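You operate a simulated robot arm through the tools that you are given. There is no shell and no other tool. Be economical: measure what you need, move in short steps, check, and stop when the job is done.

You run a simulated two-armed robot. Do the job below in one go: nothing can be reset, and whatever is moved stays where it is left.

JOB
The strap bites one edge of the taped carton: pad that edge and strap it again.
Fine: press the red cam lever, hands off the tail, till it is slack; strap up, spare blue strap pad on, strap over, tail into the green band. Where these are worked on the way, their far stop is far enough and under half their travel is too little: orange strap.

It is judged by the outcome, as a careful person would: the job done as asked, and still so three seconds after it is handed in. It fails if anything else is knocked over, pushed out of place, dropped, spilled or broken.

ROBOT AND FRAMES
Two 7-joint arms with fingered hands on one trunk that stands fixed in place. Base frame: the origin is at the foot of the trunk, x ahead of it, y to its left, z up. Lengths are in cm, angles in degrees, forces in N, time in s.
The left shoulder is at [7, 16.2, 134.6], the right one opposite. With the tool pointing down near the work surface each hand reaches from about 10 to 76 cm from the base axis, measured 20 degrees to its own side. Payload 4 kg a hand.
The TCP of each hand is the grasp point between the finger pads, 2.6 cm short of the fingertips. In the tool frame z runs along the fingers and y along their closing line. Largest opening 13.2 cm; the body of the gripper starts 7.3 cm behind the TCP. The gripper is a hand of 4 fingers: y runs from the thumb to the fingers, the wrist lies at [0, 0, -22.4] in the tool frame, and closing takes about 1.5 s.
Orientation is that of the tool frame in the base frame, as a unit quaternion [w, x, y, z]. With the fingers straight down and closing along the base's y, the tool's x points along the base's -x, its y along +y and its z along -z.

CONTROLS
- The arms move only by the tool nudge_tool. It takes "left_targets", "right_targets" or both (then of equal length, played together; a hand with none holds still); each is one flat list of numbers, 6 for each row, row after row: the shift along the base's x, y, z in m, then the turn, a rotation vector about the base's x, y, z in degrees. In form: [x, y, z, wx, wy, wz, x, y, z, wx, wy, wz, ...]. A call has 1 to 8 rows; each row is the pose to reach, as a shift and turn from the pose commanded when the call began. "left_claw" and "right_claw" are, for a hand that has rows, the closure in counts, from 0 (fully open) to 255 (shut), set as the call begins (left out, the last holds). A row lasts 0.2 s, in which the tool goes at most 5 cm and 8.6 degrees; a call with a longer step from one row to the next is refused whole, and so is a gripper value outside its range. Where a pose cannot be reached the arm comes as near as it can. A force on the tool above 70 N (or 10 N above the force at the start of the call, whichever is more), or a blocked arm, ends the call early, and 0.2 s more pass. Each finger travels about 4.5 cm/s and halts on what it meets, pressing with about 32 N; the grip force reading is that of the motor and also rises with nothing between the fingers. The clock runs only during rows and for 0.2 s after the last one: add rows that repeat a pose to give the fingers time. It gives the time, the measured TCP pose, the force on the tool (base axes), the opening and the grip force at its end, in the units of the frame above (readings bear some noise), with the torque about the TCP (base axes, N m) and any sound that the robot's microphone picked up.
- Cameras (640 x 400 px; columns grow to the right, rows downward): "scene" is now at [12.43, -5.61, 158.72]; the picture's right is [-0.54, -0.84, 0.00], its down [-0.46, 0.30, -0.84] and it looks along [0.70, -0.45, -0.55] (base axes); focal length 253 px, centre (320, 200). "left" rides on the left gripper at [-7.3, 0.6, -9.4] in its tool frame; the picture's right is [-0.08, -1.00, 0.00], its down [0.79, -0.06, -0.62] and it looks along [0.61, -0.05, 0.79] (tool axes); focal length 230 px, centre (320, 200). "right" rides on the right gripper at [7.3, 0.6, -9.4] in its tool frame; the picture's right is [-0.08, 1.00, 0.00], its down [-0.79, -0.06, -0.62] and it looks along [-0.61, -0.05, 0.79] (tool axes); focal length 230 px, centre (320, 200). There is no depth. A picture from a camera that has moved, and an enlarged one, comes with that camera's place and axes in the base frame and with its lens. The place of the scene camera against the robot may be out by one fixed shift of up to 1.8 cm in any direction.
- capture(camera): a new picture of that camera. It takes no simulated time.
- move_column(by): slides the trunk up (or, below 0, down) by that many cm; the arms and the scene camera ride with it, the base frame stays. It gives what a move gives, with no picture.
- finger_targets(finger1, finger2, finger3, thumb_bend, hand): sets how far each is bent, from 0 (flat) to 100 (curled in); at 30 the hand is open as for a grip, at 70 the pads meet at the TCP. One left out holds its place. A second passes; each finger stops where it meets its share of the squeeze, and holds until it gets a number again. A gripper value or a shape takes the hand back. It gives what a move gives, with no picture; readings hold the bend of each and the force on the fingers (four entries, about 0 where the hand has none), thumb and palm.
- preshape(shape, hand): the hand has 4 fingers and takes this shape, open, in about a second: jaw (thumb against the fingers, like two jaws); tri (thumb and two fingers); tip (a fingertip pinch); poke (one finger out to press); point (the index stretched); flat (the hand flat); cup (the hand cupped); fist (a fist). The gripper value then closes the fingers along that shape, each until it touches; the sizes above hold for jaw. It gives what a move gives, with no picture.
- pan_tilt(pan, tilt): turns the head with the scene camera to pan (to the left, within 86 degrees either way) and tilt (down, from -29 to 69), counted from straight ahead of the robot. It gives what a move gives.
- enlarge(camera, box): a new picture of the part [left, top, right, bottom] of that camera's present view, enlarged. It takes no simulated time.
- finish_job(): hands the job in; it is judged then, once.

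Go step by step. Nothing tells you positions but the pictures and the camera data: compare them with the known pose of the tool, close in by small moves and look again before you grip or let go. The budget is 120 turns and 86 pictures, counting those below and the enlarged ones. Unless the task says otherwise, let go and move clear before handing in, and close with one line.

The tools are called after ">>>" as name(argument=value, ...) on one line, values as JSON. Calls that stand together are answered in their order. nudge_tool: Moves the arms, as the interface text tells. Its arguments: {"type":"object","properties":{"left_targets":{"type":"array","items":{"type":"number"}},"left_claw":{"type":"number"},"right_targets":{"type":"array","items":{"type":"number"}},"right_claw":{"type":"number"}},"required":[]} The other tools are called the same way: move_column (by) slides the trunk up or down; preshape (shape, hand) gives the hand a shape; finger_targets (finger1, finger2, finger3, thumb_bend, hand) moves the fingers one by one; pan_tilt (pan, tilt) turns the head that bears the scene camera; capture (camera) takes a picture; enlarge (camera, box) takes an enlarged picture of a part of a camera's view; finish_job () hands the job in.

At the start:

```text
time_s: 0.0
left_position: [48.4, -1.66, 142.32]
left_tool_rot: [-0.001, -0.001, 1.0, 0.0]
left_contact_force: [-0.2, -0.3, -0.2]
left_wrist_torque: [0.01, -0.01, -0.02]
left_gripper_width: 13.19
left_finger_force: 0.1
left_shape: jaw
left_bend: [30.0, 30.0, 30.0, 30.0]
left_finger forces: [0.0, 0.0, 0.1, 0.1, 0.0, 0.0]
right_position: [34.69, -47.76, 145.95]
right_tool_rot: [0.0, 0.0, 1.0, 0.0]
right_contact_force: [-0.5, 0.6, -0.2]
right_wrist_torque: [0.01, 0.0, 0.0]
right_gripper_width: 13.16
right_finger_force: 0.0
right_shape: jaw
right_bend: [30.0, 30.0, 30.0, 30.0]
right_finger forces: [0.0, 0.0, 0.1, 0.0, 0.0, 0.0]
trunk travel left (down, up): [-82.5, 11.5]
head pan, tilt: [-32.8, 33.1]
```

scene: 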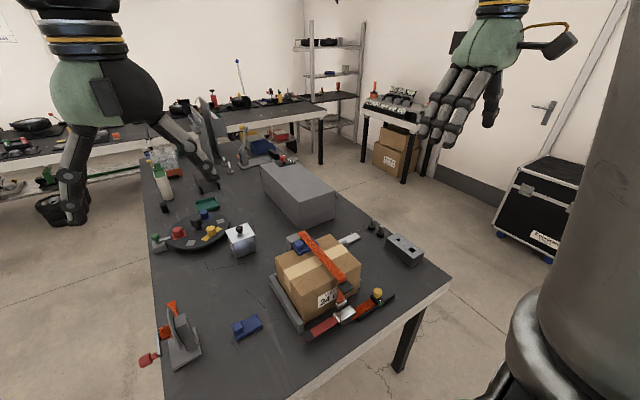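
right: 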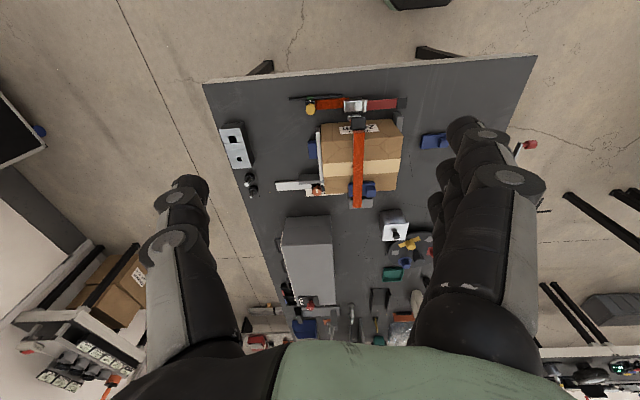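
left: 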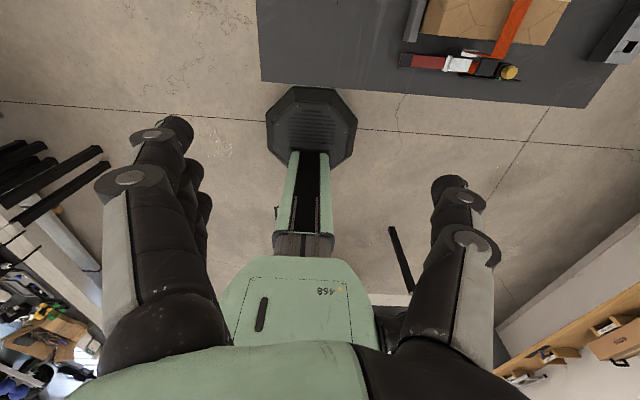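

I see a taped carton on a table with an orange strap over it, a buckle with a red lever at the near side, a blue pad loose on the table and one by the far edge. I'll look closer before moving.

>>> enlarge(camera="scene", box=[220, 210, 460, 360])

>>> enlarge(camera="right", box=[200, 70, 520, 270])

>>> enlarge(camera="scene", box=[130, 170, 290, 370])

```text
2.67 times, centred on (340, 285) of scene
camera zoom: at [12.43, -5.61, 158.72], right [-0.54, -0.84, 0.0], down [-0.46, 0.3, -0.84], along [0.7, -0.45, -0.55], focal length 674 px, centre (267, -27)
```

zoom: 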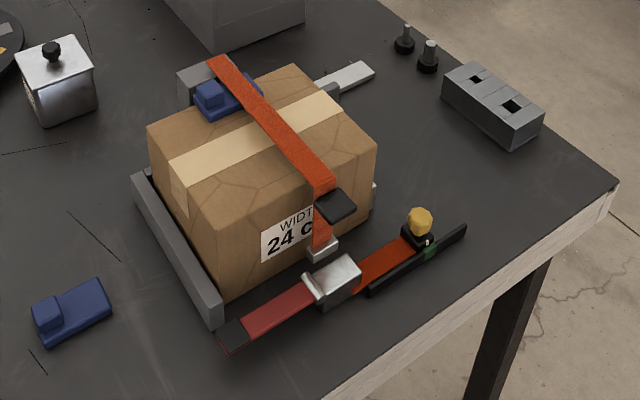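

```text
2.00 times, centred on (360, 170) of right
camera zoom: at [27.26, -47.28, 155.33], right [0.08, 1.0, 0.0], down [0.79, -0.06, 0.62], along [0.61, -0.05, -0.79], focal length 460 px, centre (240, 260)
```

zoom: 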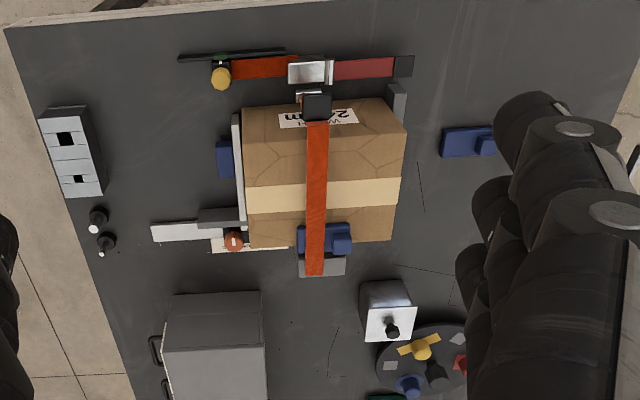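

```text
2.00 times, centred on (210, 270) of scene
camera zoom: at [12.43, -5.61, 158.72], right [-0.54, -0.84, 0.0], down [-0.46, 0.3, -0.84], along [0.7, -0.45, -0.55], focal length 506 px, centre (540, 60)
```

zoom: 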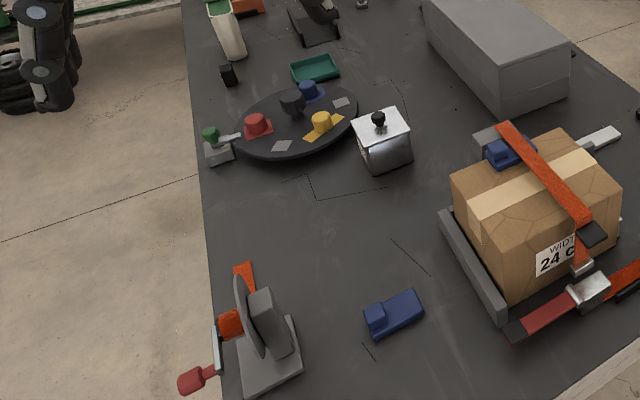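

The carton stands near (55,-35) with table top about z 80. I'll lower the trunk somewhat for closer views and aim the head at the carton.

>>> move_column(by=-22)

>>> pan_tilt(pan=-38, tilt=38)

>>> enlarge(camera="scene", box=[200, 100, 520, 300])

>>> enlarge(camera="right", box=[200, 40, 520, 240])

```text
time_s: 2.3
left_position: [48.31, -1.67, 120.26]
left_tool_rot: [0.0, -0.001, 1.0, 0.0]
left_contact_force: [0.0, -0.3, 0.2]
left_wrist_torque: [-0.03, 0.0, 0.0]
left_gripper_width: 13.2
left_finger_force: 0.0
left_shape: jaw
left_bend: [30.0, 30.0, 30.0, 30.0]
left_finger forces: [0.1, 0.0, 0.0, 0.0, 0.0, 0.0]
right_position: [34.72, -47.77, 124.07]
right_tool_rot: [0.0, -0.001, 1.0, 0.0]
right_contact_force: [-0.7, 0.5, -0.8]
right_wrist_torque: [0.06, 0.01, -0.01]
right_gripper_width: 13.18
right_finger_force: 0.1
right_shape: jaw
right_bend: [30.0, 30.0, 30.0, 30.0]
right_finger forces: [0.1, 0.1, 0.1, 0.0, 0.0, 0.0]
trunk travel left (down, up): [-60.5, 33.5]
head pan, tilt: [-32.8, 33.1]
```

```text
time_s: 3.0
left_position: [48.38, -1.73, 120.31]
left_tool_rot: [0.0, -0.001, 1.0, 0.0]
left_contact_force: [0.5, -0.5, -0.1]
left_wrist_torque: [0.01, 0.02, -0.02]
left_gripper_width: 13.22
left_finger_force: 0.1
left_shape: jaw
left_bend: [30.0, 30.0, 30.0, 30.0]
left_finger forces: [0.0, 0.0, 0.1, 0.0, 0.0, 0.0]
right_position: [34.69, -47.79, 124.09]
right_tool_rot: [0.0, 0.001, 1.0, 0.0]
right_contact_force: [-1.2, -0.2, -0.3]
right_wrist_torque: [0.06, 0.01, 0.01]
right_gripper_width: 13.18
right_finger_force: 0.1
right_shape: jaw
right_bend: [30.0, 30.0, 30.0, 30.0]
right_finger forces: [0.1, 0.0, 0.1, 0.0, 0.0, 0.1]
trunk travel left (down, up): [-60.5, 33.5]
head pan, tilt: [-38.0, 38.0]
```

```text
2.00 times, centred on (360, 200) of scene
camera zoom: at [11.74, -6.09, 135.97], right [-0.62, -0.79, 0.0], down [-0.49, 0.38, -0.79], along [0.62, -0.48, -0.62], focal length 506 px, centre (240, 200)
```

zoom: 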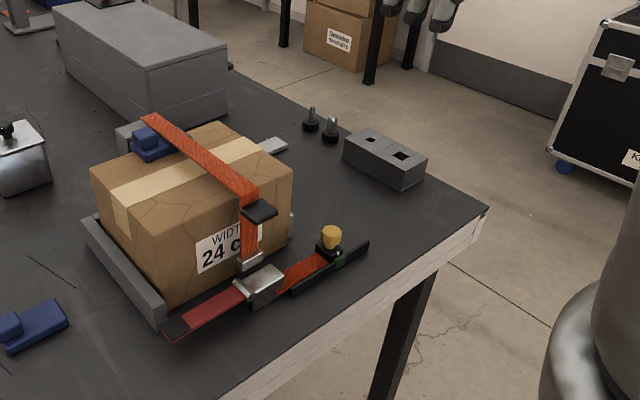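

```text
2.00 times, centred on (360, 140) of right
camera zoom: at [27.25, -47.27, 133.33], right [0.08, 1.0, 0.0], down [0.79, -0.06, 0.62], along [0.61, -0.05, -0.79], focal length 460 px, centre (240, 320)
```

zoom: 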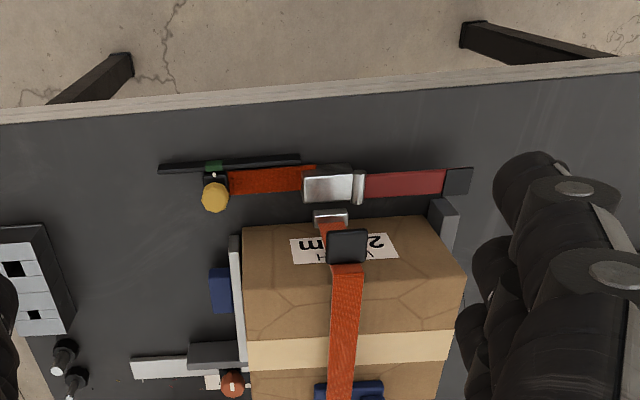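

I'll look closely at the buckle, the strap tab and the pads.

>>> enlarge(camera="scene", box=[270, 180, 400, 270])

>>> enlarge(camera="scene", box=[190, 140, 350, 240])

>>> capture(camera="left")

```text
4.44 times, centred on (335, 225) of scene
camera zoom: at [11.74, -6.09, 135.97], right [-0.62, -0.79, 0.0], down [-0.49, 0.38, -0.79], along [0.62, -0.48, -0.62], focal length 1124 px, centre (253, 89)
```

zoom: 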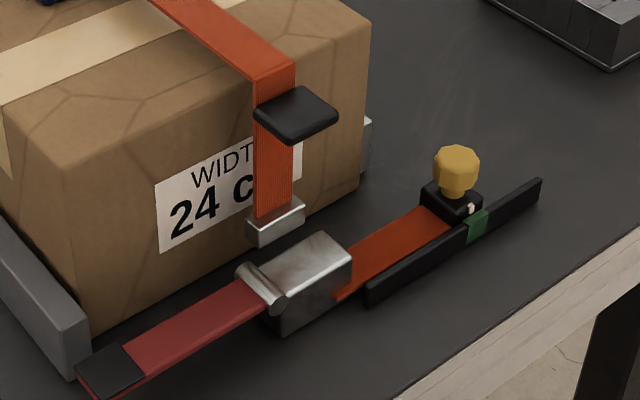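

```text
4.00 times, centred on (270, 190) of scene
camera zoom: at [11.74, -6.09, 135.97], right [-0.62, -0.79, 0.0], down [-0.49, 0.38, -0.79], along [0.62, -0.48, -0.62], focal length 1012 px, centre (520, 240)
```

zoom: 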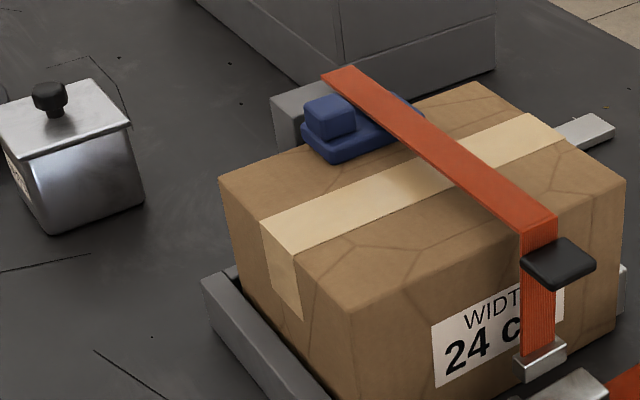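

```text
75 pictures are left
camera left: at [55.7, -1.16, 129.67], right [0.08, -1.0, 0.0], down [-0.78, -0.06, 0.62], along [-0.62, -0.05, -0.79], focal length 230 px, centre (320, 200)
```

left: 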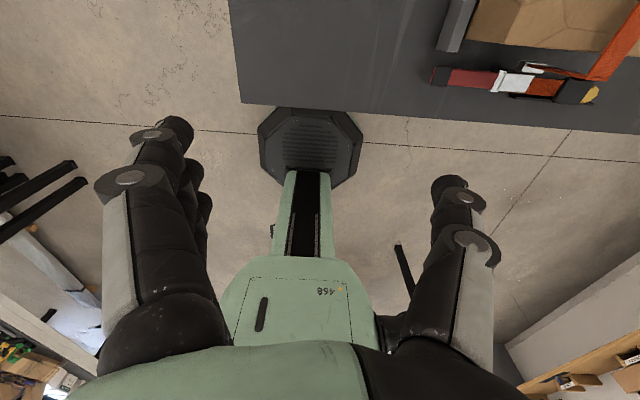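

Lever tip is around (48.5,-24,82), carton near top edge x≈52, z≈95, strap y≈-38.8. I'll shape the left hand to poke and bring it above the lever tip.

>>> preshape(shape="poke", hand="left")

>>> nudge_tool(left_targets=[0, -0.035, -0.02, 0, 0, 0, -0.002, -0.07, -0.05, 0, 0, 0, -0.004, -0.105, -0.08, 0, 0, 0, -0.006, -0.14, -0.11, 0, 0, 0, -0.008, -0.175, -0.135, 0, 0, 0, -0.009, -0.205, -0.15, 0, 0, 0])

>>> capture(camera="scene")

>>> capture(camera="right")

>>> capture(camera="left")

```text
time_s: 3.9
left_position: [48.4, -1.69, 120.27]
left_tool_rot: [0.0, 0.0, 1.0, 0.0]
left_contact_force: [0.2, 0.2, 0.8]
left_wrist_torque: [-0.03, 0.01, 0.0]
left_gripper_width: 0.0
left_finger_force: 0.0
left_shape: poke
left_bend: [100.0, 100.0, 100.0, 46.0]
left_finger forces: [0.1, 0.0, 0.1, 0.0, 0.0, 0.1]
right_position: [34.66, -47.84, 123.93]
right_tool_rot: [0.0, 0.0, 1.0, -0.001]
right_contact_force: [-0.1, 0.5, -0.7]
right_wrist_torque: [0.0, -0.01, 0.01]
right_gripper_width: 13.16
right_finger_force: 0.1
right_shape: jaw
right_bend: [30.0, 30.0, 30.0, 30.0]
right_finger forces: [0.0, 0.0, 0.0, 0.0, 0.1, 0.1]
trunk travel left (down, up): [-60.5, 33.5]
head pan, tilt: [-38.0, 38.0]
```

```text
time_s: 5.5
left_position: [50.13, -15.78, 112.62]
left_tool_rot: [0.009, -0.028, 0.998, -0.052]
left_contact_force: [0.1, -0.3, 0.2]
left_wrist_torque: [0.01, 0.02, 0.02]
left_gripper_width: 0.02
left_finger_force: 0.0
left_shape: poke
left_bend: [100.0, 100.0, 100.0, 46.0]
left_finger forces: [0.0, 0.0, 0.1, 0.1, 0.0, 0.0]
left hand out of reach, approached as far as the arm can: row 5, 6
right_position: [34.71, -47.79, 124.11]
right_tool_rot: [-0.001, 0.0, 1.0, 0.0]
right_contact_force: [0.3, 0.0, -0.3]
right_wrist_torque: [-0.02, 0.04, 0.01]
right_gripper_width: 13.18
right_finger_force: 0.1
right_shape: jaw
right_bend: [30.0, 30.0, 30.0, 30.0]
right_finger forces: [0.0, 0.0, 0.0, 0.0, 0.0, 0.0]
trunk travel left (down, up): [-60.5, 33.5]
head pan, tilt: [-38.0, 38.0]
stopped in row 6 (left hand): the arm was blocked; the commanded pose is now the measured one
```

```text
74 pictures are left
camera scene: at [11.72, -6.06, 135.97], right [-0.62, -0.79, 0.0], down [-0.49, 0.38, -0.79], along [0.62, -0.49, -0.62], focal length 253 px, centre (320, 200)
```

scene: 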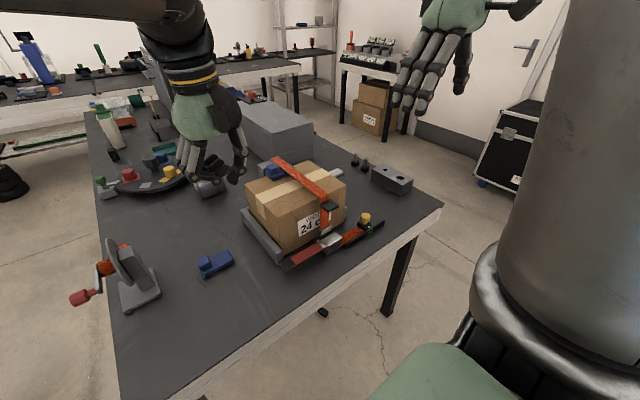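

```text
73 pictures are left
camera right: at [27.22, -47.24, 133.35], right [0.08, 1.0, 0.0], down [0.79, -0.06, 0.62], along [0.61, -0.05, -0.79], focal length 230 px, centre (320, 200)
```

right: 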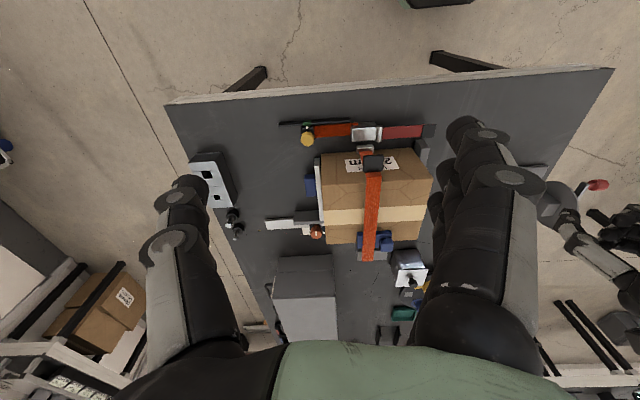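

```text
72 pictures are left
camera left: at [57.13, -13.93, 121.99], right [0.13, -0.99, 0.11], down [-0.79, -0.04, 0.61], along [-0.59, -0.16, -0.79], focal length 230 px, centre (320, 200)
```

left: 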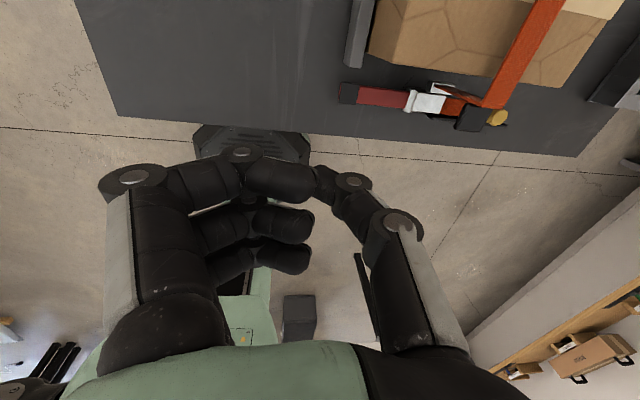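

The left arm cannot cross that far, so the right arm will do the lever. I'll draw the left hand back and try the point shape on the right hand, looking at it.

>>> nudge_tool(left_targets=[-0.01, 0.04, 0.02, 0, 0, 0, -0.02, 0.08, 0.04, 0, 0, 0, -0.03, 0.12, 0.06, 0, 0, 0, -0.04, 0.16, 0.07, 0, 0, 0, -0.05, 0.2, 0.08, 0, 0, 0, -0.06, 0.24, 0.08, 0, 0, 0])

>>> preshape(shape="point", hand="right")

>>> capture(camera="right")

>>> enlarge(camera="scene", box=[360, 0, 560, 125])

```text
time_s: 6.9
left_position: [44.01, 8.04, 120.55]
left_tool_rot: [0.008, -0.026, 0.998, -0.051]
left_contact_force: [0.4, -0.1, 0.3]
left_wrist_torque: [-0.02, 0.01, -0.01]
left_gripper_width: 0.0
left_finger_force: 0.0
left_shape: poke
left_bend: [100.0, 100.0, 100.0, 46.0]
left_finger forces: [0.0, 0.1, 0.0, 0.1, 0.0, 0.0]
right_position: [34.65, -47.55, 124.13]
right_tool_rot: [0.0, 0.0, 1.0, 0.0]
right_contact_force: [0.1, -0.4, 0.3]
right_wrist_torque: [-0.05, 0.03, -0.03]
right_gripper_width: 13.2
right_finger_force: 0.0
right_shape: jaw
right_bend: [30.0, 30.0, 30.0, 30.0]
right_finger forces: [0.1, 0.0, 0.0, 0.0, 0.0, 0.0]
trunk travel left (down, up): [-60.5, 33.5]
head pan, tilt: [-38.0, 38.0]
```

```text
time_s: 7.8
left_position: [44.09, 7.83, 120.57]
left_tool_rot: [0.009, -0.027, 0.998, -0.049]
left_contact_force: [0.5, 0.6, 0.5]
left_wrist_torque: [0.01, 0.03, 0.01]
left_gripper_width: 0.03
left_finger_force: 0.0
left_shape: poke
left_bend: [100.0, 100.0, 100.0, 46.0]
left_finger forces: [0.1, 0.0, 0.0, 0.0, 0.1, 0.0]
right_position: [34.78, -47.8, 124.03]
right_tool_rot: [0.0, 0.0, 1.0, 0.0]
right_contact_force: [-0.1, -0.2, -0.7]
right_wrist_torque: [-0.01, -0.02, 0.0]
right_gripper_width: 12.6
right_finger_force: 0.0
right_shape: point
right_bend: [28.0, 100.0, 99.0, 54.0]
right_finger forces: [0.1, 0.0, 0.0, 0.0, 0.1, 0.0]
trunk travel left (down, up): [-60.5, 33.5]
head pan, tilt: [-38.0, 38.0]
```

```text
71 pictures are left
camera right: at [27.25, -47.28, 133.32], right [0.08, 1.0, 0.0], down [0.79, -0.06, 0.62], along [0.61, -0.05, -0.79], focal length 230 px, centre (320, 200)
```

right: 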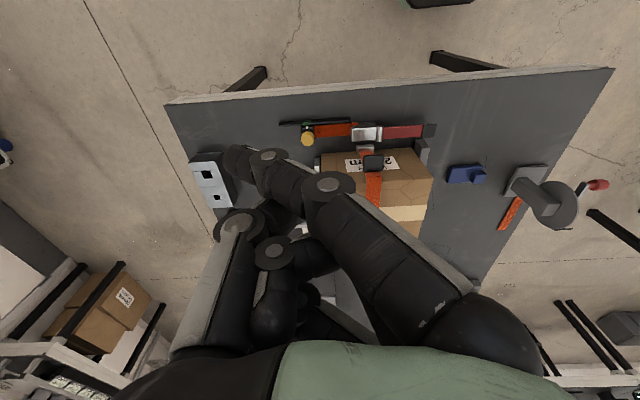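

```text
3.20 times, centred on (460, 62) of scene
camera zoom: at [11.74, -6.11, 135.97], right [-0.62, -0.79, 0.0], down [-0.49, 0.38, -0.79], along [0.62, -0.48, -0.62], focal length 809 px, centre (-128, 640)
```

zoom: 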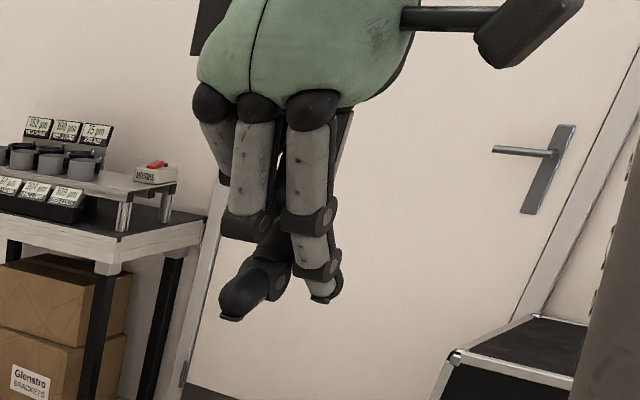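

Point shape is awkward; I'll use the closed jaw instead, whose tip is well defined, and carry it high over the lever tip.

>>> preshape(shape="jaw", hand="right")

>>> nudge_tool(right_targets=[0.02, 0.04, -0.02, 0, 0, 0, 0.04, 0.08, -0.04, 0, 0, 0, 0.06, 0.12, -0.06, 0, 0, 0, 0.08, 0.16, -0.08, 0, 0, 0, 0.1, 0.2, -0.1, 0, 0, 0, 0.115, 0.237, -0.13, 0, 0, 0, 0.115, 0.237, -0.17, 0, 0, 0, 0.115, 0.237, -0.2, 0, 0, 0], right_claw=255)

>>> capture(camera="right")

>>> capture(camera="scene")

```text
time_s: 8.7
left_position: [44.1, 7.72, 120.39]
left_tool_rot: [0.009, -0.026, 0.998, -0.049]
left_contact_force: [0.3, 0.7, 0.6]
left_wrist_torque: [0.0, 0.01, 0.0]
left_gripper_width: 0.0
left_finger_force: 0.0
left_shape: poke
left_bend: [100.0, 100.0, 100.0, 46.0]
left_finger forces: [0.1, 0.0, 0.0, 0.0, 0.1, 0.0]
right_position: [34.71, -47.76, 124.03]
right_tool_rot: [0.0, 0.0, 1.0, 0.0]
right_contact_force: [0.2, 0.3, 0.8]
right_wrist_torque: [-0.04, 0.0, 0.0]
right_gripper_width: 13.15
right_finger_force: 0.1
right_shape: jaw
right_bend: [30.0, 30.0, 30.0, 30.0]
right_finger forces: [0.0, 0.0, 0.1, 0.0, 0.0, 0.0]
trunk travel left (down, up): [-60.5, 33.5]
head pan, tilt: [-38.0, 38.0]
```

```text
time_s: 10.5
left_position: [44.04, 7.77, 120.43]
left_tool_rot: [0.008, -0.027, 0.998, -0.049]
left_contact_force: [0.0, -0.9, -0.4]
left_wrist_torque: [0.01, 0.01, -0.03]
left_gripper_width: 0.01
left_finger_force: 0.1
left_shape: poke
left_bend: [100.0, 100.0, 100.0, 46.0]
left_finger forces: [0.0, 0.0, 0.0, 0.1, 0.0, 0.0]
right_position: [47.16, -26.86, 105.1]
right_tool_rot: [0.007, 0.005, 1.0, 0.027]
right_contact_force: [0.0, -1.0, -0.2]
right_wrist_torque: [0.01, 0.03, 0.02]
right_gripper_width: 0.01
right_finger_force: 17.1
right_shape: jaw
right_bend: [66.0, 59.0, 66.0, 65.0]
right_finger forces: [0.0, 0.1, 0.0, 0.0, 0.1, 0.1]
right hand out of reach, approached as far as the arm can: row 6, 7, 8
trunk travel left (down, up): [-60.5, 33.5]
head pan, tilt: [-38.0, 38.0]
```

```text
69 pictures are left
camera right: at [39.59, -26.7, 114.27], right [0.09, 0.99, 0.05], down [0.77, -0.1, 0.62], along [0.63, -0.01, -0.78], focal length 230 px, centre (320, 200)
```

right: 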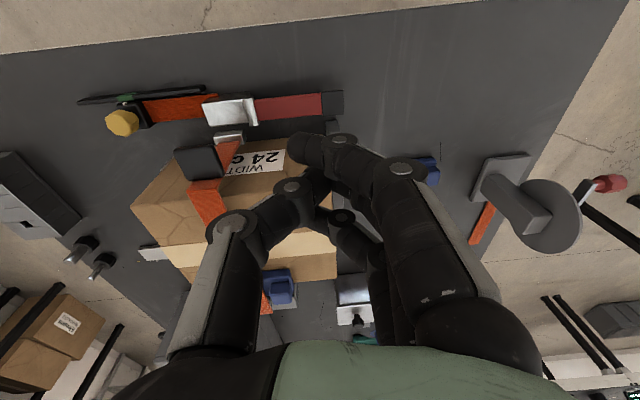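

```text
68 pictures are left
camera scene: at [11.82, -6.13, 135.96], right [-0.62, -0.79, 0.0], down [-0.49, 0.38, -0.79], along [0.62, -0.48, -0.62], focal length 253 px, centre (320, 200)
```

scene: 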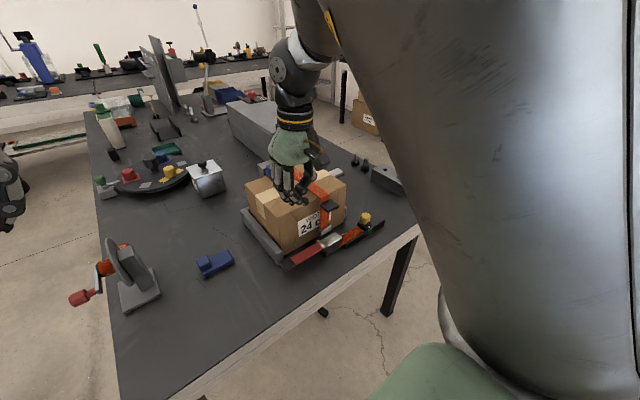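

The reach limits come from the low shoulder, so I'll raise the trunk again and then lower the hand instead.

>>> move_column(by=18)

>>> nudge_tool(right_targets=[-0.005, 0.005, -0.04, 0, 0, 0, -0.008, 0.01, -0.08, 0, 0, 0, -0.012, 0.02, -0.12, 0, 0, 0, -0.012, 0.03, -0.16, 0, 0, 0, -0.012, 0.03, -0.2, 0, 0, 0])

```text
time_s: 12.5
left_position: [44.1, 7.88, 138.44]
left_tool_rot: [0.009, -0.026, 0.998, -0.049]
left_contact_force: [0.5, -1.1, -0.7]
left_wrist_torque: [-0.01, 0.01, -0.01]
left_gripper_width: 0.0
left_finger_force: 0.1
left_shape: poke
left_bend: [100.0, 100.0, 100.0, 46.0]
left_finger forces: [0.0, 0.1, 0.0, 0.0, 0.0, 0.0]
right_position: [46.97, -27.17, 122.63]
right_tool_rot: [0.001, 0.009, 1.0, 0.026]
right_contact_force: [0.0, -0.9, 0.1]
right_wrist_torque: [0.02, 0.01, -0.01]
right_gripper_width: 0.0
right_finger_force: 32.0
right_shape: jaw
right_bend: [69.0, 57.0, 69.0, 67.0]
right_finger forces: [0.0, 0.1, 0.0, 0.1, 0.0, 0.0]
trunk travel left (down, up): [-78.5, 15.5]
head pan, tilt: [-38.0, 38.0]
```

```text
time_s: 13.7
left_position: [44.38, 7.95, 138.32]
left_tool_rot: [0.008, -0.027, 0.998, -0.049]
left_contact_force: [-0.2, -0.7, 0.0]
left_wrist_torque: [-0.03, 0.02, -0.01]
left_gripper_width: 0.0
left_finger_force: 0.0
left_shape: poke
left_bend: [100.0, 100.0, 100.0, 46.0]
left_finger forces: [0.1, 0.1, 0.0, 0.0, 0.1, 0.1]
right_position: [47.1, -28.26, 102.27]
right_tool_rot: [-0.001, 0.014, 1.0, 0.023]
right_contact_force: [0.7, 0.3, -0.1]
right_wrist_torque: [-0.04, -0.01, 0.01]
right_gripper_width: 0.01
right_finger_force: 32.2
right_shape: jaw
right_bend: [69.0, 57.0, 69.0, 67.0]
right_finger forces: [0.1, 0.0, 0.1, 0.0, 0.0, 0.1]
right hand out of reach, approached as far as the arm can: row 1, 2, 3, 4, 5
trunk travel left (down, up): [-78.5, 15.5]
head pan, tilt: [-38.0, 38.0]
```

The arm seems held by a wrist limit at y≈-28; I'll try letting the hand yaw with the arm.

>>> nudge_tool(right_targets=[-0.005, 0.0, 0, 0, 0, 8, -0.008, 0.01, 0, 0, 0, 16, -0.012, 0.03, 0, 0, 0, 24, -0.012, 0.045, 0, 0, 0, 24])

```text
time_s: 14.7
left_position: [44.05, 7.88, 138.41]
left_tool_rot: [0.009, -0.027, 0.998, -0.049]
left_contact_force: [-0.1, 0.7, 0.2]
left_wrist_torque: [0.02, 0.02, -0.02]
left_gripper_width: 0.0
left_finger_force: 0.0
left_shape: poke
left_bend: [100.0, 100.0, 100.0, 46.0]
left_finger forces: [0.0, 0.0, 0.0, 0.0, 0.0, 0.1]
right_position: [46.48, -28.8, 102.3]
right_tool_rot: [0.001, -0.193, 0.981, 0.018]
right_contact_force: [0.6, -0.1, 0.0]
right_wrist_torque: [-0.02, 0.01, 0.02]
right_gripper_width: 0.02
right_finger_force: 31.8
right_shape: jaw
right_bend: [69.0, 57.0, 69.0, 67.0]
right_finger forces: [0.0, 0.0, 0.0, 0.0, 0.1, 0.1]
right hand out of reach, approached as far as the arm can: row 2, 3, 4
trunk travel left (down, up): [-78.5, 15.5]
head pan, tilt: [-38.0, 38.0]
```

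Position, not yaw, is the limit; tilting the hand so its tips point inward should reach y≈-24. I'll undo the yaw and tilt about x.

>>> nudge_tool(right_targets=[0, 0, 0, 0, 0, -8, 0, 0, 0, 0, 0, -16, 0, 0, 0, 0, 0, -23, 0, 0, 0, 0, 0, -23])

>>> nudge_tool(right_targets=[0, 0.01, 0, 8, 0, 0, 0, 0.02, 0, 16, 0, 0, -0.005, 0.04, 0, 24, 0, 0, -0.005, 0.045, 0, 24, 0, 0])

>>> capture(camera="right")

```text
time_s: 15.7
left_position: [44.05, 7.88, 138.3]
left_tool_rot: [0.01, -0.027, 0.998, -0.05]
left_contact_force: [-0.3, 0.0, -0.4]
left_wrist_torque: [0.02, 0.01, -0.02]
left_gripper_width: 0.0
left_finger_force: 0.0
left_shape: poke
left_bend: [100.0, 100.0, 100.0, 46.0]
left_finger forces: [0.1, 0.0, 0.1, 0.0, 0.0, 0.1]
right_position: [46.38, -29.08, 102.32]
right_tool_rot: [-0.001, 0.008, 1.0, 0.017]
right_contact_force: [0.6, -0.1, 0.4]
right_wrist_torque: [0.03, 0.0, 0.0]
right_gripper_width: 0.0
right_finger_force: 31.6
right_shape: jaw
right_bend: [69.0, 57.0, 69.0, 67.0]
right_finger forces: [0.1, 0.1, 0.1, 0.0, 0.0, 0.0]
trunk travel left (down, up): [-78.5, 15.5]
head pan, tilt: [-38.0, 38.0]
```

```text
time_s: 16.7
left_position: [44.09, 7.98, 138.42]
left_tool_rot: [0.009, -0.027, 0.998, -0.05]
left_contact_force: [-0.3, 0.9, -0.1]
left_wrist_torque: [-0.04, 0.04, -0.02]
left_gripper_width: 0.01
left_finger_force: 0.0
left_shape: poke
left_bend: [100.0, 100.0, 100.0, 46.0]
left_finger forces: [0.0, 0.1, 0.0, 0.1, 0.0, 0.0]
right_position: [46.04, -23.99, 102.52]
right_tool_rot: [0.001, -0.008, 0.978, 0.21]
right_contact_force: [0.5, 0.6, -0.6]
right_wrist_torque: [0.0, -0.03, 0.01]
right_gripper_width: 0.0
right_finger_force: 31.4
right_shape: jaw
right_bend: [69.0, 57.0, 69.0, 67.0]
right_finger forces: [0.0, 0.1, 0.1, 0.0, 0.1, 0.0]
trunk travel left (down, up): [-78.5, 15.5]
head pan, tilt: [-38.0, 38.0]
```

```text
67 pictures are left
camera right: at [38.63, -27.4, 111.18], right [0.06, 0.91, 0.41], down [0.79, -0.29, 0.54], along [0.61, 0.29, -0.73], focal length 230 px, centre (320, 200)
```

right: 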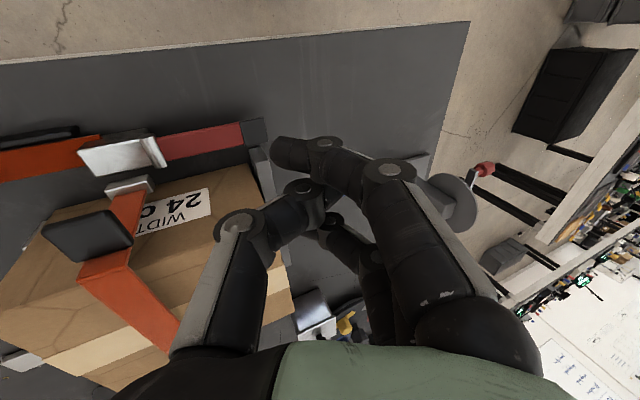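

The tips now sit above the lever end at about (49,-24). I'll descend to just above it.

>>> nudge_tool(right_targets=[0.003, -0.003, -0.04, 0, 0, 0, 0.006, -0.005, -0.08, 0, 0, 0, 0.006, -0.005, -0.12, 0, 0, 0, 0.006, -0.005, -0.145, 0, 0, 0, 0.006, -0.005, -0.145, 0, 0, 0])

>>> capture(camera="right")

>>> enlarge(camera="scene", box=[200, 150, 440, 300])

```text
time_s: 17.9
left_position: [43.95, 7.87, 138.48]
left_tool_rot: [0.01, -0.027, 0.998, -0.05]
left_contact_force: [-0.2, 0.1, -0.1]
left_wrist_torque: [0.02, 0.02, -0.02]
left_gripper_width: 0.02
left_finger_force: 0.0
left_shape: poke
left_bend: [100.0, 100.0, 100.0, 46.0]
left_finger forces: [0.0, 0.1, 0.0, 0.0, 0.0, 0.0]
right_position: [46.57, -24.4, 88.04]
right_tool_rot: [0.0, -0.009, 0.978, 0.209]
right_contact_force: [-0.5, -0.6, 1.0]
right_wrist_torque: [0.01, 0.03, -0.02]
right_gripper_width: 0.0
right_finger_force: 32.3
right_shape: jaw
right_bend: [69.0, 57.0, 69.0, 67.0]
right_finger forces: [0.0, 0.0, 0.1, 0.1, 0.0, 0.0]
trunk travel left (down, up): [-78.5, 15.5]
head pan, tilt: [-38.0, 38.0]
```

```text
66 pictures are left
camera right: at [39.15, -27.84, 96.69], right [0.06, 0.91, 0.41], down [0.79, -0.3, 0.54], along [0.61, 0.29, -0.73], focal length 230 px, centre (320, 200)
```

right: 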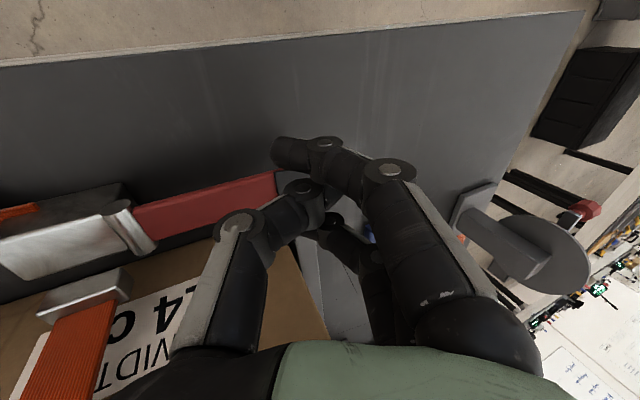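

```text
2.67 times, centred on (320, 225) of scene
camera zoom: at [11.72, -6.05, 153.97], right [-0.62, -0.79, 0.0], down [-0.49, 0.38, -0.79], along [0.62, -0.49, -0.62], focal length 674 px, centre (320, 133)
```

zoom: 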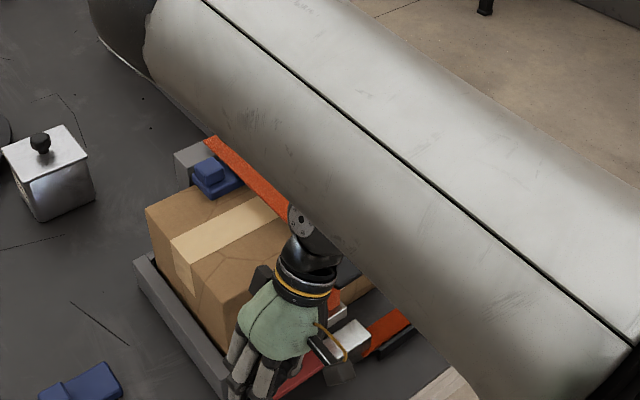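

I'll shift slightly outwards over the lever and press down in small steps.

>>> nudge_tool(right_targets=[0.012, 0.0, 0, 0, 0, 0, 0.012, 0.0, -0.01, 0, 0, 0, 0.012, 0, -0.02, 0, 0, 0, 0.012, 0, -0.028, 0, 0, 0, 0.012, 0, -0.033, 0, 0, 0, 0.012, 0, -0.033, 0, 0, 0])

>>> capture(camera="right")

```text
time_s: 19.3
left_position: [44.05, 7.88, 138.47]
left_tool_rot: [0.009, -0.026, 0.998, -0.049]
left_contact_force: [-0.4, 0.0, 0.1]
left_wrist_torque: [0.0, 0.0, 0.02]
left_gripper_width: 0.0
left_finger_force: 0.0
left_shape: poke
left_bend: [100.0, 100.0, 100.0, 46.0]
left_finger forces: [0.1, 0.1, 0.0, 0.0, 0.1, 0.0]
right_position: [47.76, -24.44, 84.96]
right_tool_rot: [0.001, -0.009, 0.978, 0.209]
right_contact_force: [0.2, -0.6, -0.4]
right_wrist_torque: [-0.02, 0.02, 0.0]
right_gripper_width: 0.0
right_finger_force: 32.8
right_shape: jaw
right_bend: [69.0, 57.0, 69.0, 67.0]
right_finger forces: [0.0, 0.1, 0.0, 0.0, 0.0, 0.0]
trunk travel left (down, up): [-78.5, 15.5]
head pan, tilt: [-38.0, 38.0]
```

```text
64 pictures are left
camera right: at [40.41, -28.05, 93.5], right [0.06, 0.91, 0.41], down [0.79, -0.3, 0.54], along [0.61, 0.29, -0.73], focal length 230 px, centre (320, 200)
```

right: 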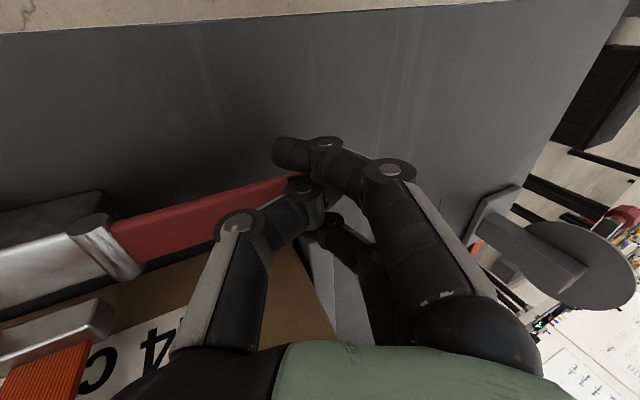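

No contact yet; pressing on down in small steps.

>>> nudge_tool(right_targets=[0.005, 0, -0.005, 0, 0, 0, 0.005, 0, -0.01, 0, 0, 0, 0.005, 0, -0.015, 0, 0, 0, 0.005, 0, -0.02, 0, 0, 0, 0.005, 0, -0.02, 0, 0, 0])

>>> capture(camera="right")

```text
time_s: 20.5
left_position: [43.93, 7.84, 138.4]
left_tool_rot: [0.01, -0.026, 0.998, -0.049]
left_contact_force: [-0.3, -0.2, -0.5]
left_wrist_torque: [-0.01, -0.02, -0.01]
left_gripper_width: 0.0
left_finger_force: 0.1
left_shape: poke
left_bend: [100.0, 100.0, 100.0, 46.0]
left_finger forces: [0.0, 0.0, 0.1, 0.1, 0.1, 0.0]
right_position: [48.34, -24.58, 82.86]
right_tool_rot: [0.0, -0.009, 0.978, 0.21]
right_contact_force: [0.5, 0.7, 1.7]
right_wrist_torque: [-0.01, 0.0, -0.02]
right_gripper_width: 0.04
right_finger_force: 32.2
right_shape: jaw
right_bend: [69.0, 57.0, 70.0, 67.0]
right_finger forces: [0.1, 0.0, 1.5, 0.1, 0.0, 0.1]
trunk travel left (down, up): [-78.5, 15.5]
head pan, tilt: [-38.0, 38.0]
```

```text
63 pictures are left
camera right: at [40.88, -28.09, 91.48], right [0.06, 0.91, 0.41], down [0.79, -0.3, 0.54], along [0.61, 0.29, -0.73], focal length 230 px, centre (320, 200)
```

right: 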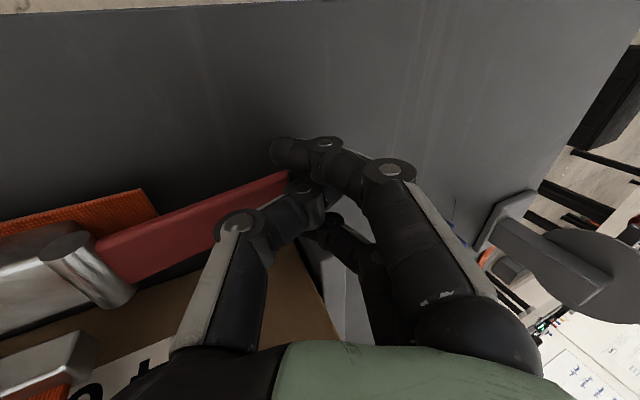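

Pressing has begun to work: an orange strip is now coming out beside the buckle. I'll press slightly further and hold.

>>> nudge_tool(right_targets=[0, 0, -0.005, 0, 0, 0, 0, 0, -0.01, 0, 0, 0, 0, 0, -0.01, 0, 0, 0, 0, 0, -0.01, 0, 0, 0, 0, 0, -0.01, 0, 0, 0, 0, 0, -0.01, 0, 0, 0, 0, 0, -0.01, 0, 0, 0, 0, 0, -0.01, 0, 0, 0])

>>> capture(camera="right")

>>> capture(camera="scene")

```text
time_s: 22.3
left_position: [44.01, 8.06, 138.49]
left_tool_rot: [0.009, -0.027, 0.998, -0.05]
left_contact_force: [0.0, 0.0, -0.9]
left_wrist_torque: [0.01, 0.04, 0.0]
left_gripper_width: 0.02
left_finger_force: 0.1
left_shape: poke
left_bend: [100.0, 100.0, 100.0, 46.0]
left_finger forces: [0.0, 0.1, 0.0, 0.0, 0.1, 0.1]
right_position: [48.18, -24.38, 81.85]
right_tool_rot: [0.001, -0.01, 0.978, 0.209]
right_contact_force: [5.0, 2.5, 14.7]
right_wrist_torque: [-0.13, -0.42, 0.08]
right_gripper_width: 0.0
right_finger_force: 32.4
right_shape: jaw
right_bend: [69.0, 57.0, 71.0, 67.0]
right_finger forces: [0.1, 0.0, 14.7, 0.1, 0.0, 0.0]
trunk travel left (down, up): [-78.5, 15.5]
head pan, tilt: [-38.0, 38.0]
```

```text
62 pictures are left
camera right: at [40.86, -27.95, 90.53], right [0.06, 0.91, 0.41], down [0.79, -0.29, 0.54], along [0.62, 0.29, -0.73], focal length 230 px, centre (320, 200)
```

right: 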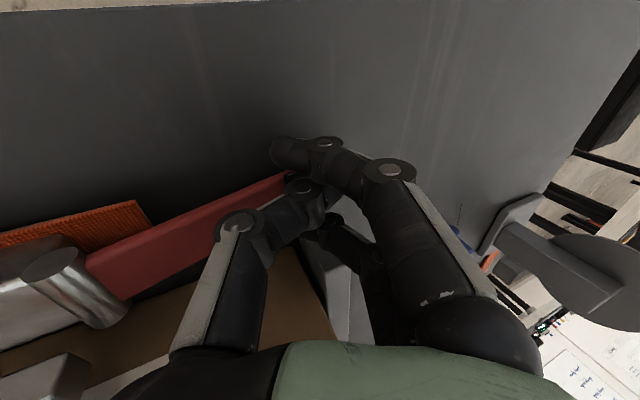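

```text
61 pictures are left
camera scene: at [11.66, -5.96, 153.99], right [-0.62, -0.79, 0.0], down [-0.48, 0.38, -0.79], along [0.62, -0.49, -0.61], focal length 253 px, centre (320, 200)
```

scene: 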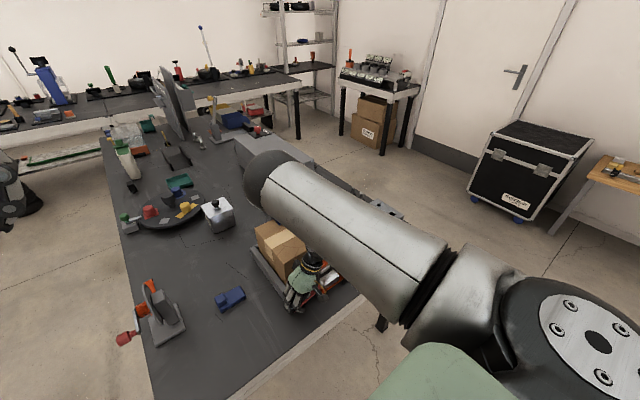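

The lever is down with ~15 N on the finger and the tail strip has moved. I'll lift off and look at the state.

>>> nudge_tool(right_targets=[0, 0, 0.01, 0, 0, 0, -0.005, 0, 0.04, 0, 0, 0, -0.01, -0.01, 0.08, 0, 0, 0, -0.02, -0.02, 0.12, 0, 0, 0, -0.04, -0.04, 0.16, 0, 0, 0, -0.06, -0.06, 0.19, 0, 0, 0, -0.08, -0.08, 0.22, 0, 0, 0])

>>> capture(camera="right")

```text
time_s: 23.9
left_position: [43.9, 7.85, 138.51]
left_tool_rot: [0.009, -0.026, 0.998, -0.049]
left_contact_force: [-0.9, -0.6, 0.1]
left_wrist_torque: [0.01, -0.01, -0.02]
left_gripper_width: 0.01
left_finger_force: 0.0
left_shape: poke
left_bend: [100.0, 100.0, 100.0, 46.0]
left_finger forces: [0.0, 0.0, 0.0, 0.0, 0.0, 0.0]
right_position: [40.1, -32.57, 104.04]
right_tool_rot: [0.001, -0.009, 0.978, 0.21]
right_contact_force: [0.3, 0.3, -0.7]
right_wrist_torque: [-0.02, -0.03, 0.03]
right_gripper_width: 0.0
right_finger_force: 32.1
right_shape: jaw
right_bend: [69.0, 57.0, 69.0, 67.0]
right_finger forces: [0.0, 0.0, 0.0, 0.1, 0.0, 0.0]
trunk travel left (down, up): [-78.5, 15.5]
head pan, tilt: [-38.0, 38.0]
```

```text
60 pictures are left
camera right: at [32.67, -35.93, 112.75], right [0.06, 0.91, 0.41], down [0.79, -0.3, 0.54], along [0.61, 0.29, -0.73], focal length 230 px, centre (320, 200)
```

right: 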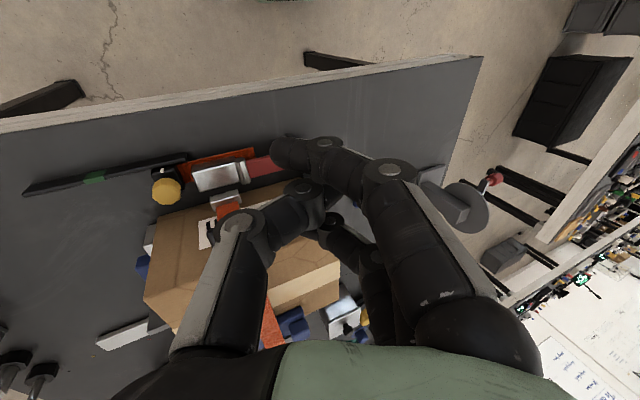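

The tail has run in beside the buckle (knob far from the green band), so it is slack. I'll straighten the hand, back off and study the strap tab.

>>> nudge_tool(right_targets=[-0.01, -0.04, 0.0, -8, 0, 0, -0.03, -0.08, 0.0, -16, 0, 0, -0.05, -0.1, 0, -24, 0, 0, -0.05, -0.1, 0, -24, 0, 0], right_claw=0)

>>> capture(camera="right")

>>> enlarge(camera="scene", box=[220, 180, 420, 305])

```text
time_s: 24.9
left_position: [44.06, 7.85, 138.42]
left_tool_rot: [0.009, -0.028, 0.998, -0.05]
left_contact_force: [0.5, -0.5, 0.3]
left_wrist_torque: [0.0, 0.01, 0.01]
left_gripper_width: 0.01
left_finger_force: 0.1
left_shape: poke
left_bend: [100.0, 100.0, 100.0, 46.0]
left_finger forces: [0.1, 0.0, 0.0, 0.0, 0.0, 0.1]
right_position: [35.5, -42.58, 103.7]
right_tool_rot: [-0.001, -0.009, 1.0, 0.002]
right_contact_force: [0.1, 0.0, 0.5]
right_wrist_torque: [-0.01, -0.01, -0.01]
right_gripper_width: 13.21
right_finger_force: 0.0
right_shape: jaw
right_bend: [30.0, 30.0, 30.0, 30.0]
right_finger forces: [0.0, 0.1, 0.0, 0.0, 0.0, 0.1]
trunk travel left (down, up): [-78.5, 15.5]
head pan, tilt: [-38.0, 38.0]
```

```text
59 pictures are left
camera right: at [28.14, -42.2, 113.04], right [0.06, 1.0, 0.0], down [0.79, -0.05, 0.61], along [0.61, -0.03, -0.79], focal length 230 px, centre (320, 200)
```

right: 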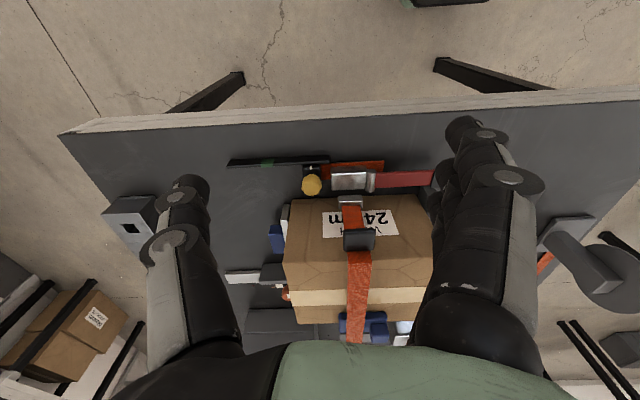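

```text
3.20 times, centred on (320, 242) of scene
camera zoom: at [11.77, -6.08, 153.97], right [-0.62, -0.79, 0.0], down [-0.49, 0.38, -0.79], along [0.62, -0.48, -0.62], focal length 809 px, centre (320, 64)
```

zoom: 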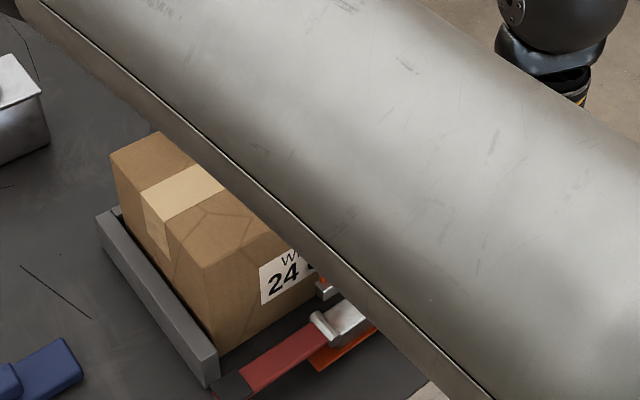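

Tab centre comes out at about (50,-38.6,93), roughly 4 cm wide along y; hinge post at x≈78. I'll go down around the tab, fingers closing along y.

>>> nudge_tool(right_targets=[0.04, 0.013, 0, 0, 0, 0, 0.08, 0.027, 0, 0, 0, 0, 0.122, 0.04, 0, 0, 0, 0, 0.122, 0.04, -0.03, 0, 0, 0, 0.122, 0.04, -0.06, 0, 0, 0, 0.122, 0.04, -0.06, 0, 0, 0])

>>> capture(camera="right")

```text
time_s: 26.3
left_position: [43.95, 7.9, 138.48]
left_tool_rot: [0.01, -0.026, 0.998, -0.05]
left_contact_force: [-0.6, 0.5, -0.4]
left_wrist_torque: [-0.01, -0.01, 0.04]
left_gripper_width: 0.01
left_finger_force: 0.1
left_shape: poke
left_bend: [100.0, 100.0, 100.0, 46.0]
left_finger forces: [0.0, 0.0, 0.0, 0.0, 0.0, 0.0]
right_position: [47.49, -38.45, 97.81]
right_tool_rot: [0.0, -0.009, 1.0, 0.001]
right_contact_force: [0.8, 0.6, -0.2]
right_wrist_torque: [0.01, 0.03, 0.0]
right_gripper_width: 13.19
right_finger_force: 0.0
right_shape: jaw
right_bend: [30.0, 30.0, 30.0, 30.0]
right_finger forces: [0.1, 0.0, 0.0, 0.0, 0.1, 0.1]
trunk travel left (down, up): [-78.5, 15.5]
head pan, tilt: [-38.0, 38.0]
```

```text
57 pictures are left
camera right: at [40.14, -38.09, 107.06], right [0.06, 1.0, 0.0], down [0.79, -0.05, 0.62], along [0.61, -0.03, -0.79], focal length 230 px, centre (320, 200)
```

right: 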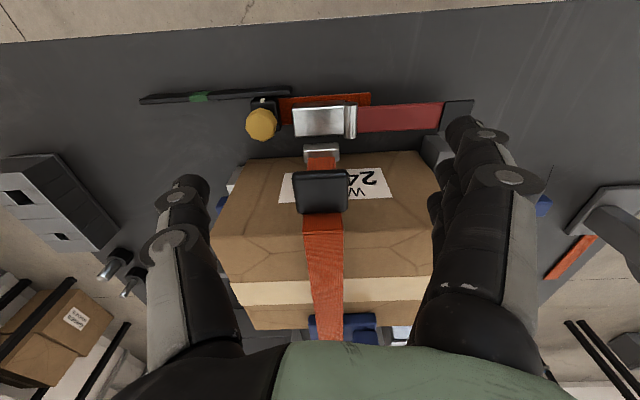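

Tab confirmed near (50.1,-38.4,93). Descend and close on its two side edges.

>>> nudge_tool(right_targets=[0.008, 0, -0.02, 0, 0, 0, 0.01, 0, -0.045, 0, 0, 0, 0.01, 0, -0.045, 0, 0, 0])

>>> nudge_tool(right_targets=[0, 0, 0, 0, 0, 0, 0, 0, 0, 0, 0, 0, 0, 0, 0, 0, 0, 0, 0, 0, 0, 0, 0, 0, 0, 0, 0, 0, 0, 0, 0, 0, 0, 0, 0, 0, 0, 0, 0, 0, 0, 0], right_claw=255)

>>> capture(camera="right")

```text
time_s: 27.1
left_position: [44.02, 7.95, 138.42]
left_tool_rot: [0.009, -0.027, 0.998, -0.05]
left_contact_force: [-0.3, 0.3, -0.1]
left_wrist_torque: [0.02, 0.0, 0.01]
left_gripper_width: 0.0
left_finger_force: 0.1
left_shape: poke
left_bend: [100.0, 100.0, 100.0, 46.0]
left_finger forces: [0.1, 0.0, 0.0, 0.0, 0.0, 0.0]
right_position: [48.51, -38.58, 93.12]
right_tool_rot: [-0.001, -0.009, 1.0, 0.002]
right_contact_force: [-0.5, -0.6, 0.1]
right_wrist_torque: [0.0, -0.02, 0.0]
right_gripper_width: 13.18
right_finger_force: 0.0
right_shape: jaw
right_bend: [30.0, 30.0, 30.0, 30.0]
right_finger forces: [0.1, 0.0, 0.0, 0.0, 0.0, 0.0]
trunk travel left (down, up): [-78.5, 15.5]
head pan, tilt: [-38.0, 38.0]
```

```text
time_s: 28.7
left_position: [43.9, 7.92, 138.47]
left_tool_rot: [0.009, -0.027, 0.998, -0.049]
left_contact_force: [-0.4, -0.3, 0.5]
left_wrist_torque: [-0.03, -0.02, -0.02]
left_gripper_width: 0.01
left_finger_force: 0.0
left_shape: poke
left_bend: [100.0, 100.0, 100.0, 46.0]
left_finger forces: [0.0, 0.0, 0.1, 0.1, 0.0, 0.1]
right_position: [48.57, -38.46, 93.24]
right_tool_rot: [-0.001, -0.009, 1.0, 0.002]
right_contact_force: [0.0, 0.7, -0.2]
right_wrist_torque: [-0.02, 0.0, 0.02]
right_gripper_width: 1.44
right_finger_force: 0.1
right_shape: jaw
right_bend: [65.0, 71.0, 71.0, 70.0]
right_finger forces: [0.0, 0.8, 0.9, 0.0, 1.1, 0.1]
trunk travel left (down, up): [-78.5, 15.5]
head pan, tilt: [-38.0, 38.0]
```

```text
56 pictures are left
camera right: at [41.15, -38.11, 102.47], right [0.06, 1.0, 0.0], down [0.79, -0.05, 0.61], along [0.61, -0.03, -0.79], focal length 230 px, centre (320, 200)
```

right: 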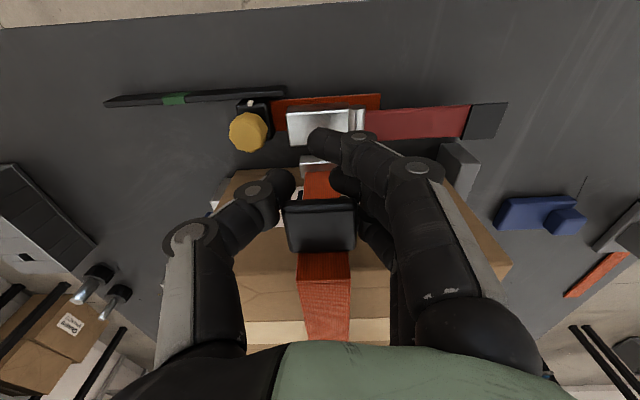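

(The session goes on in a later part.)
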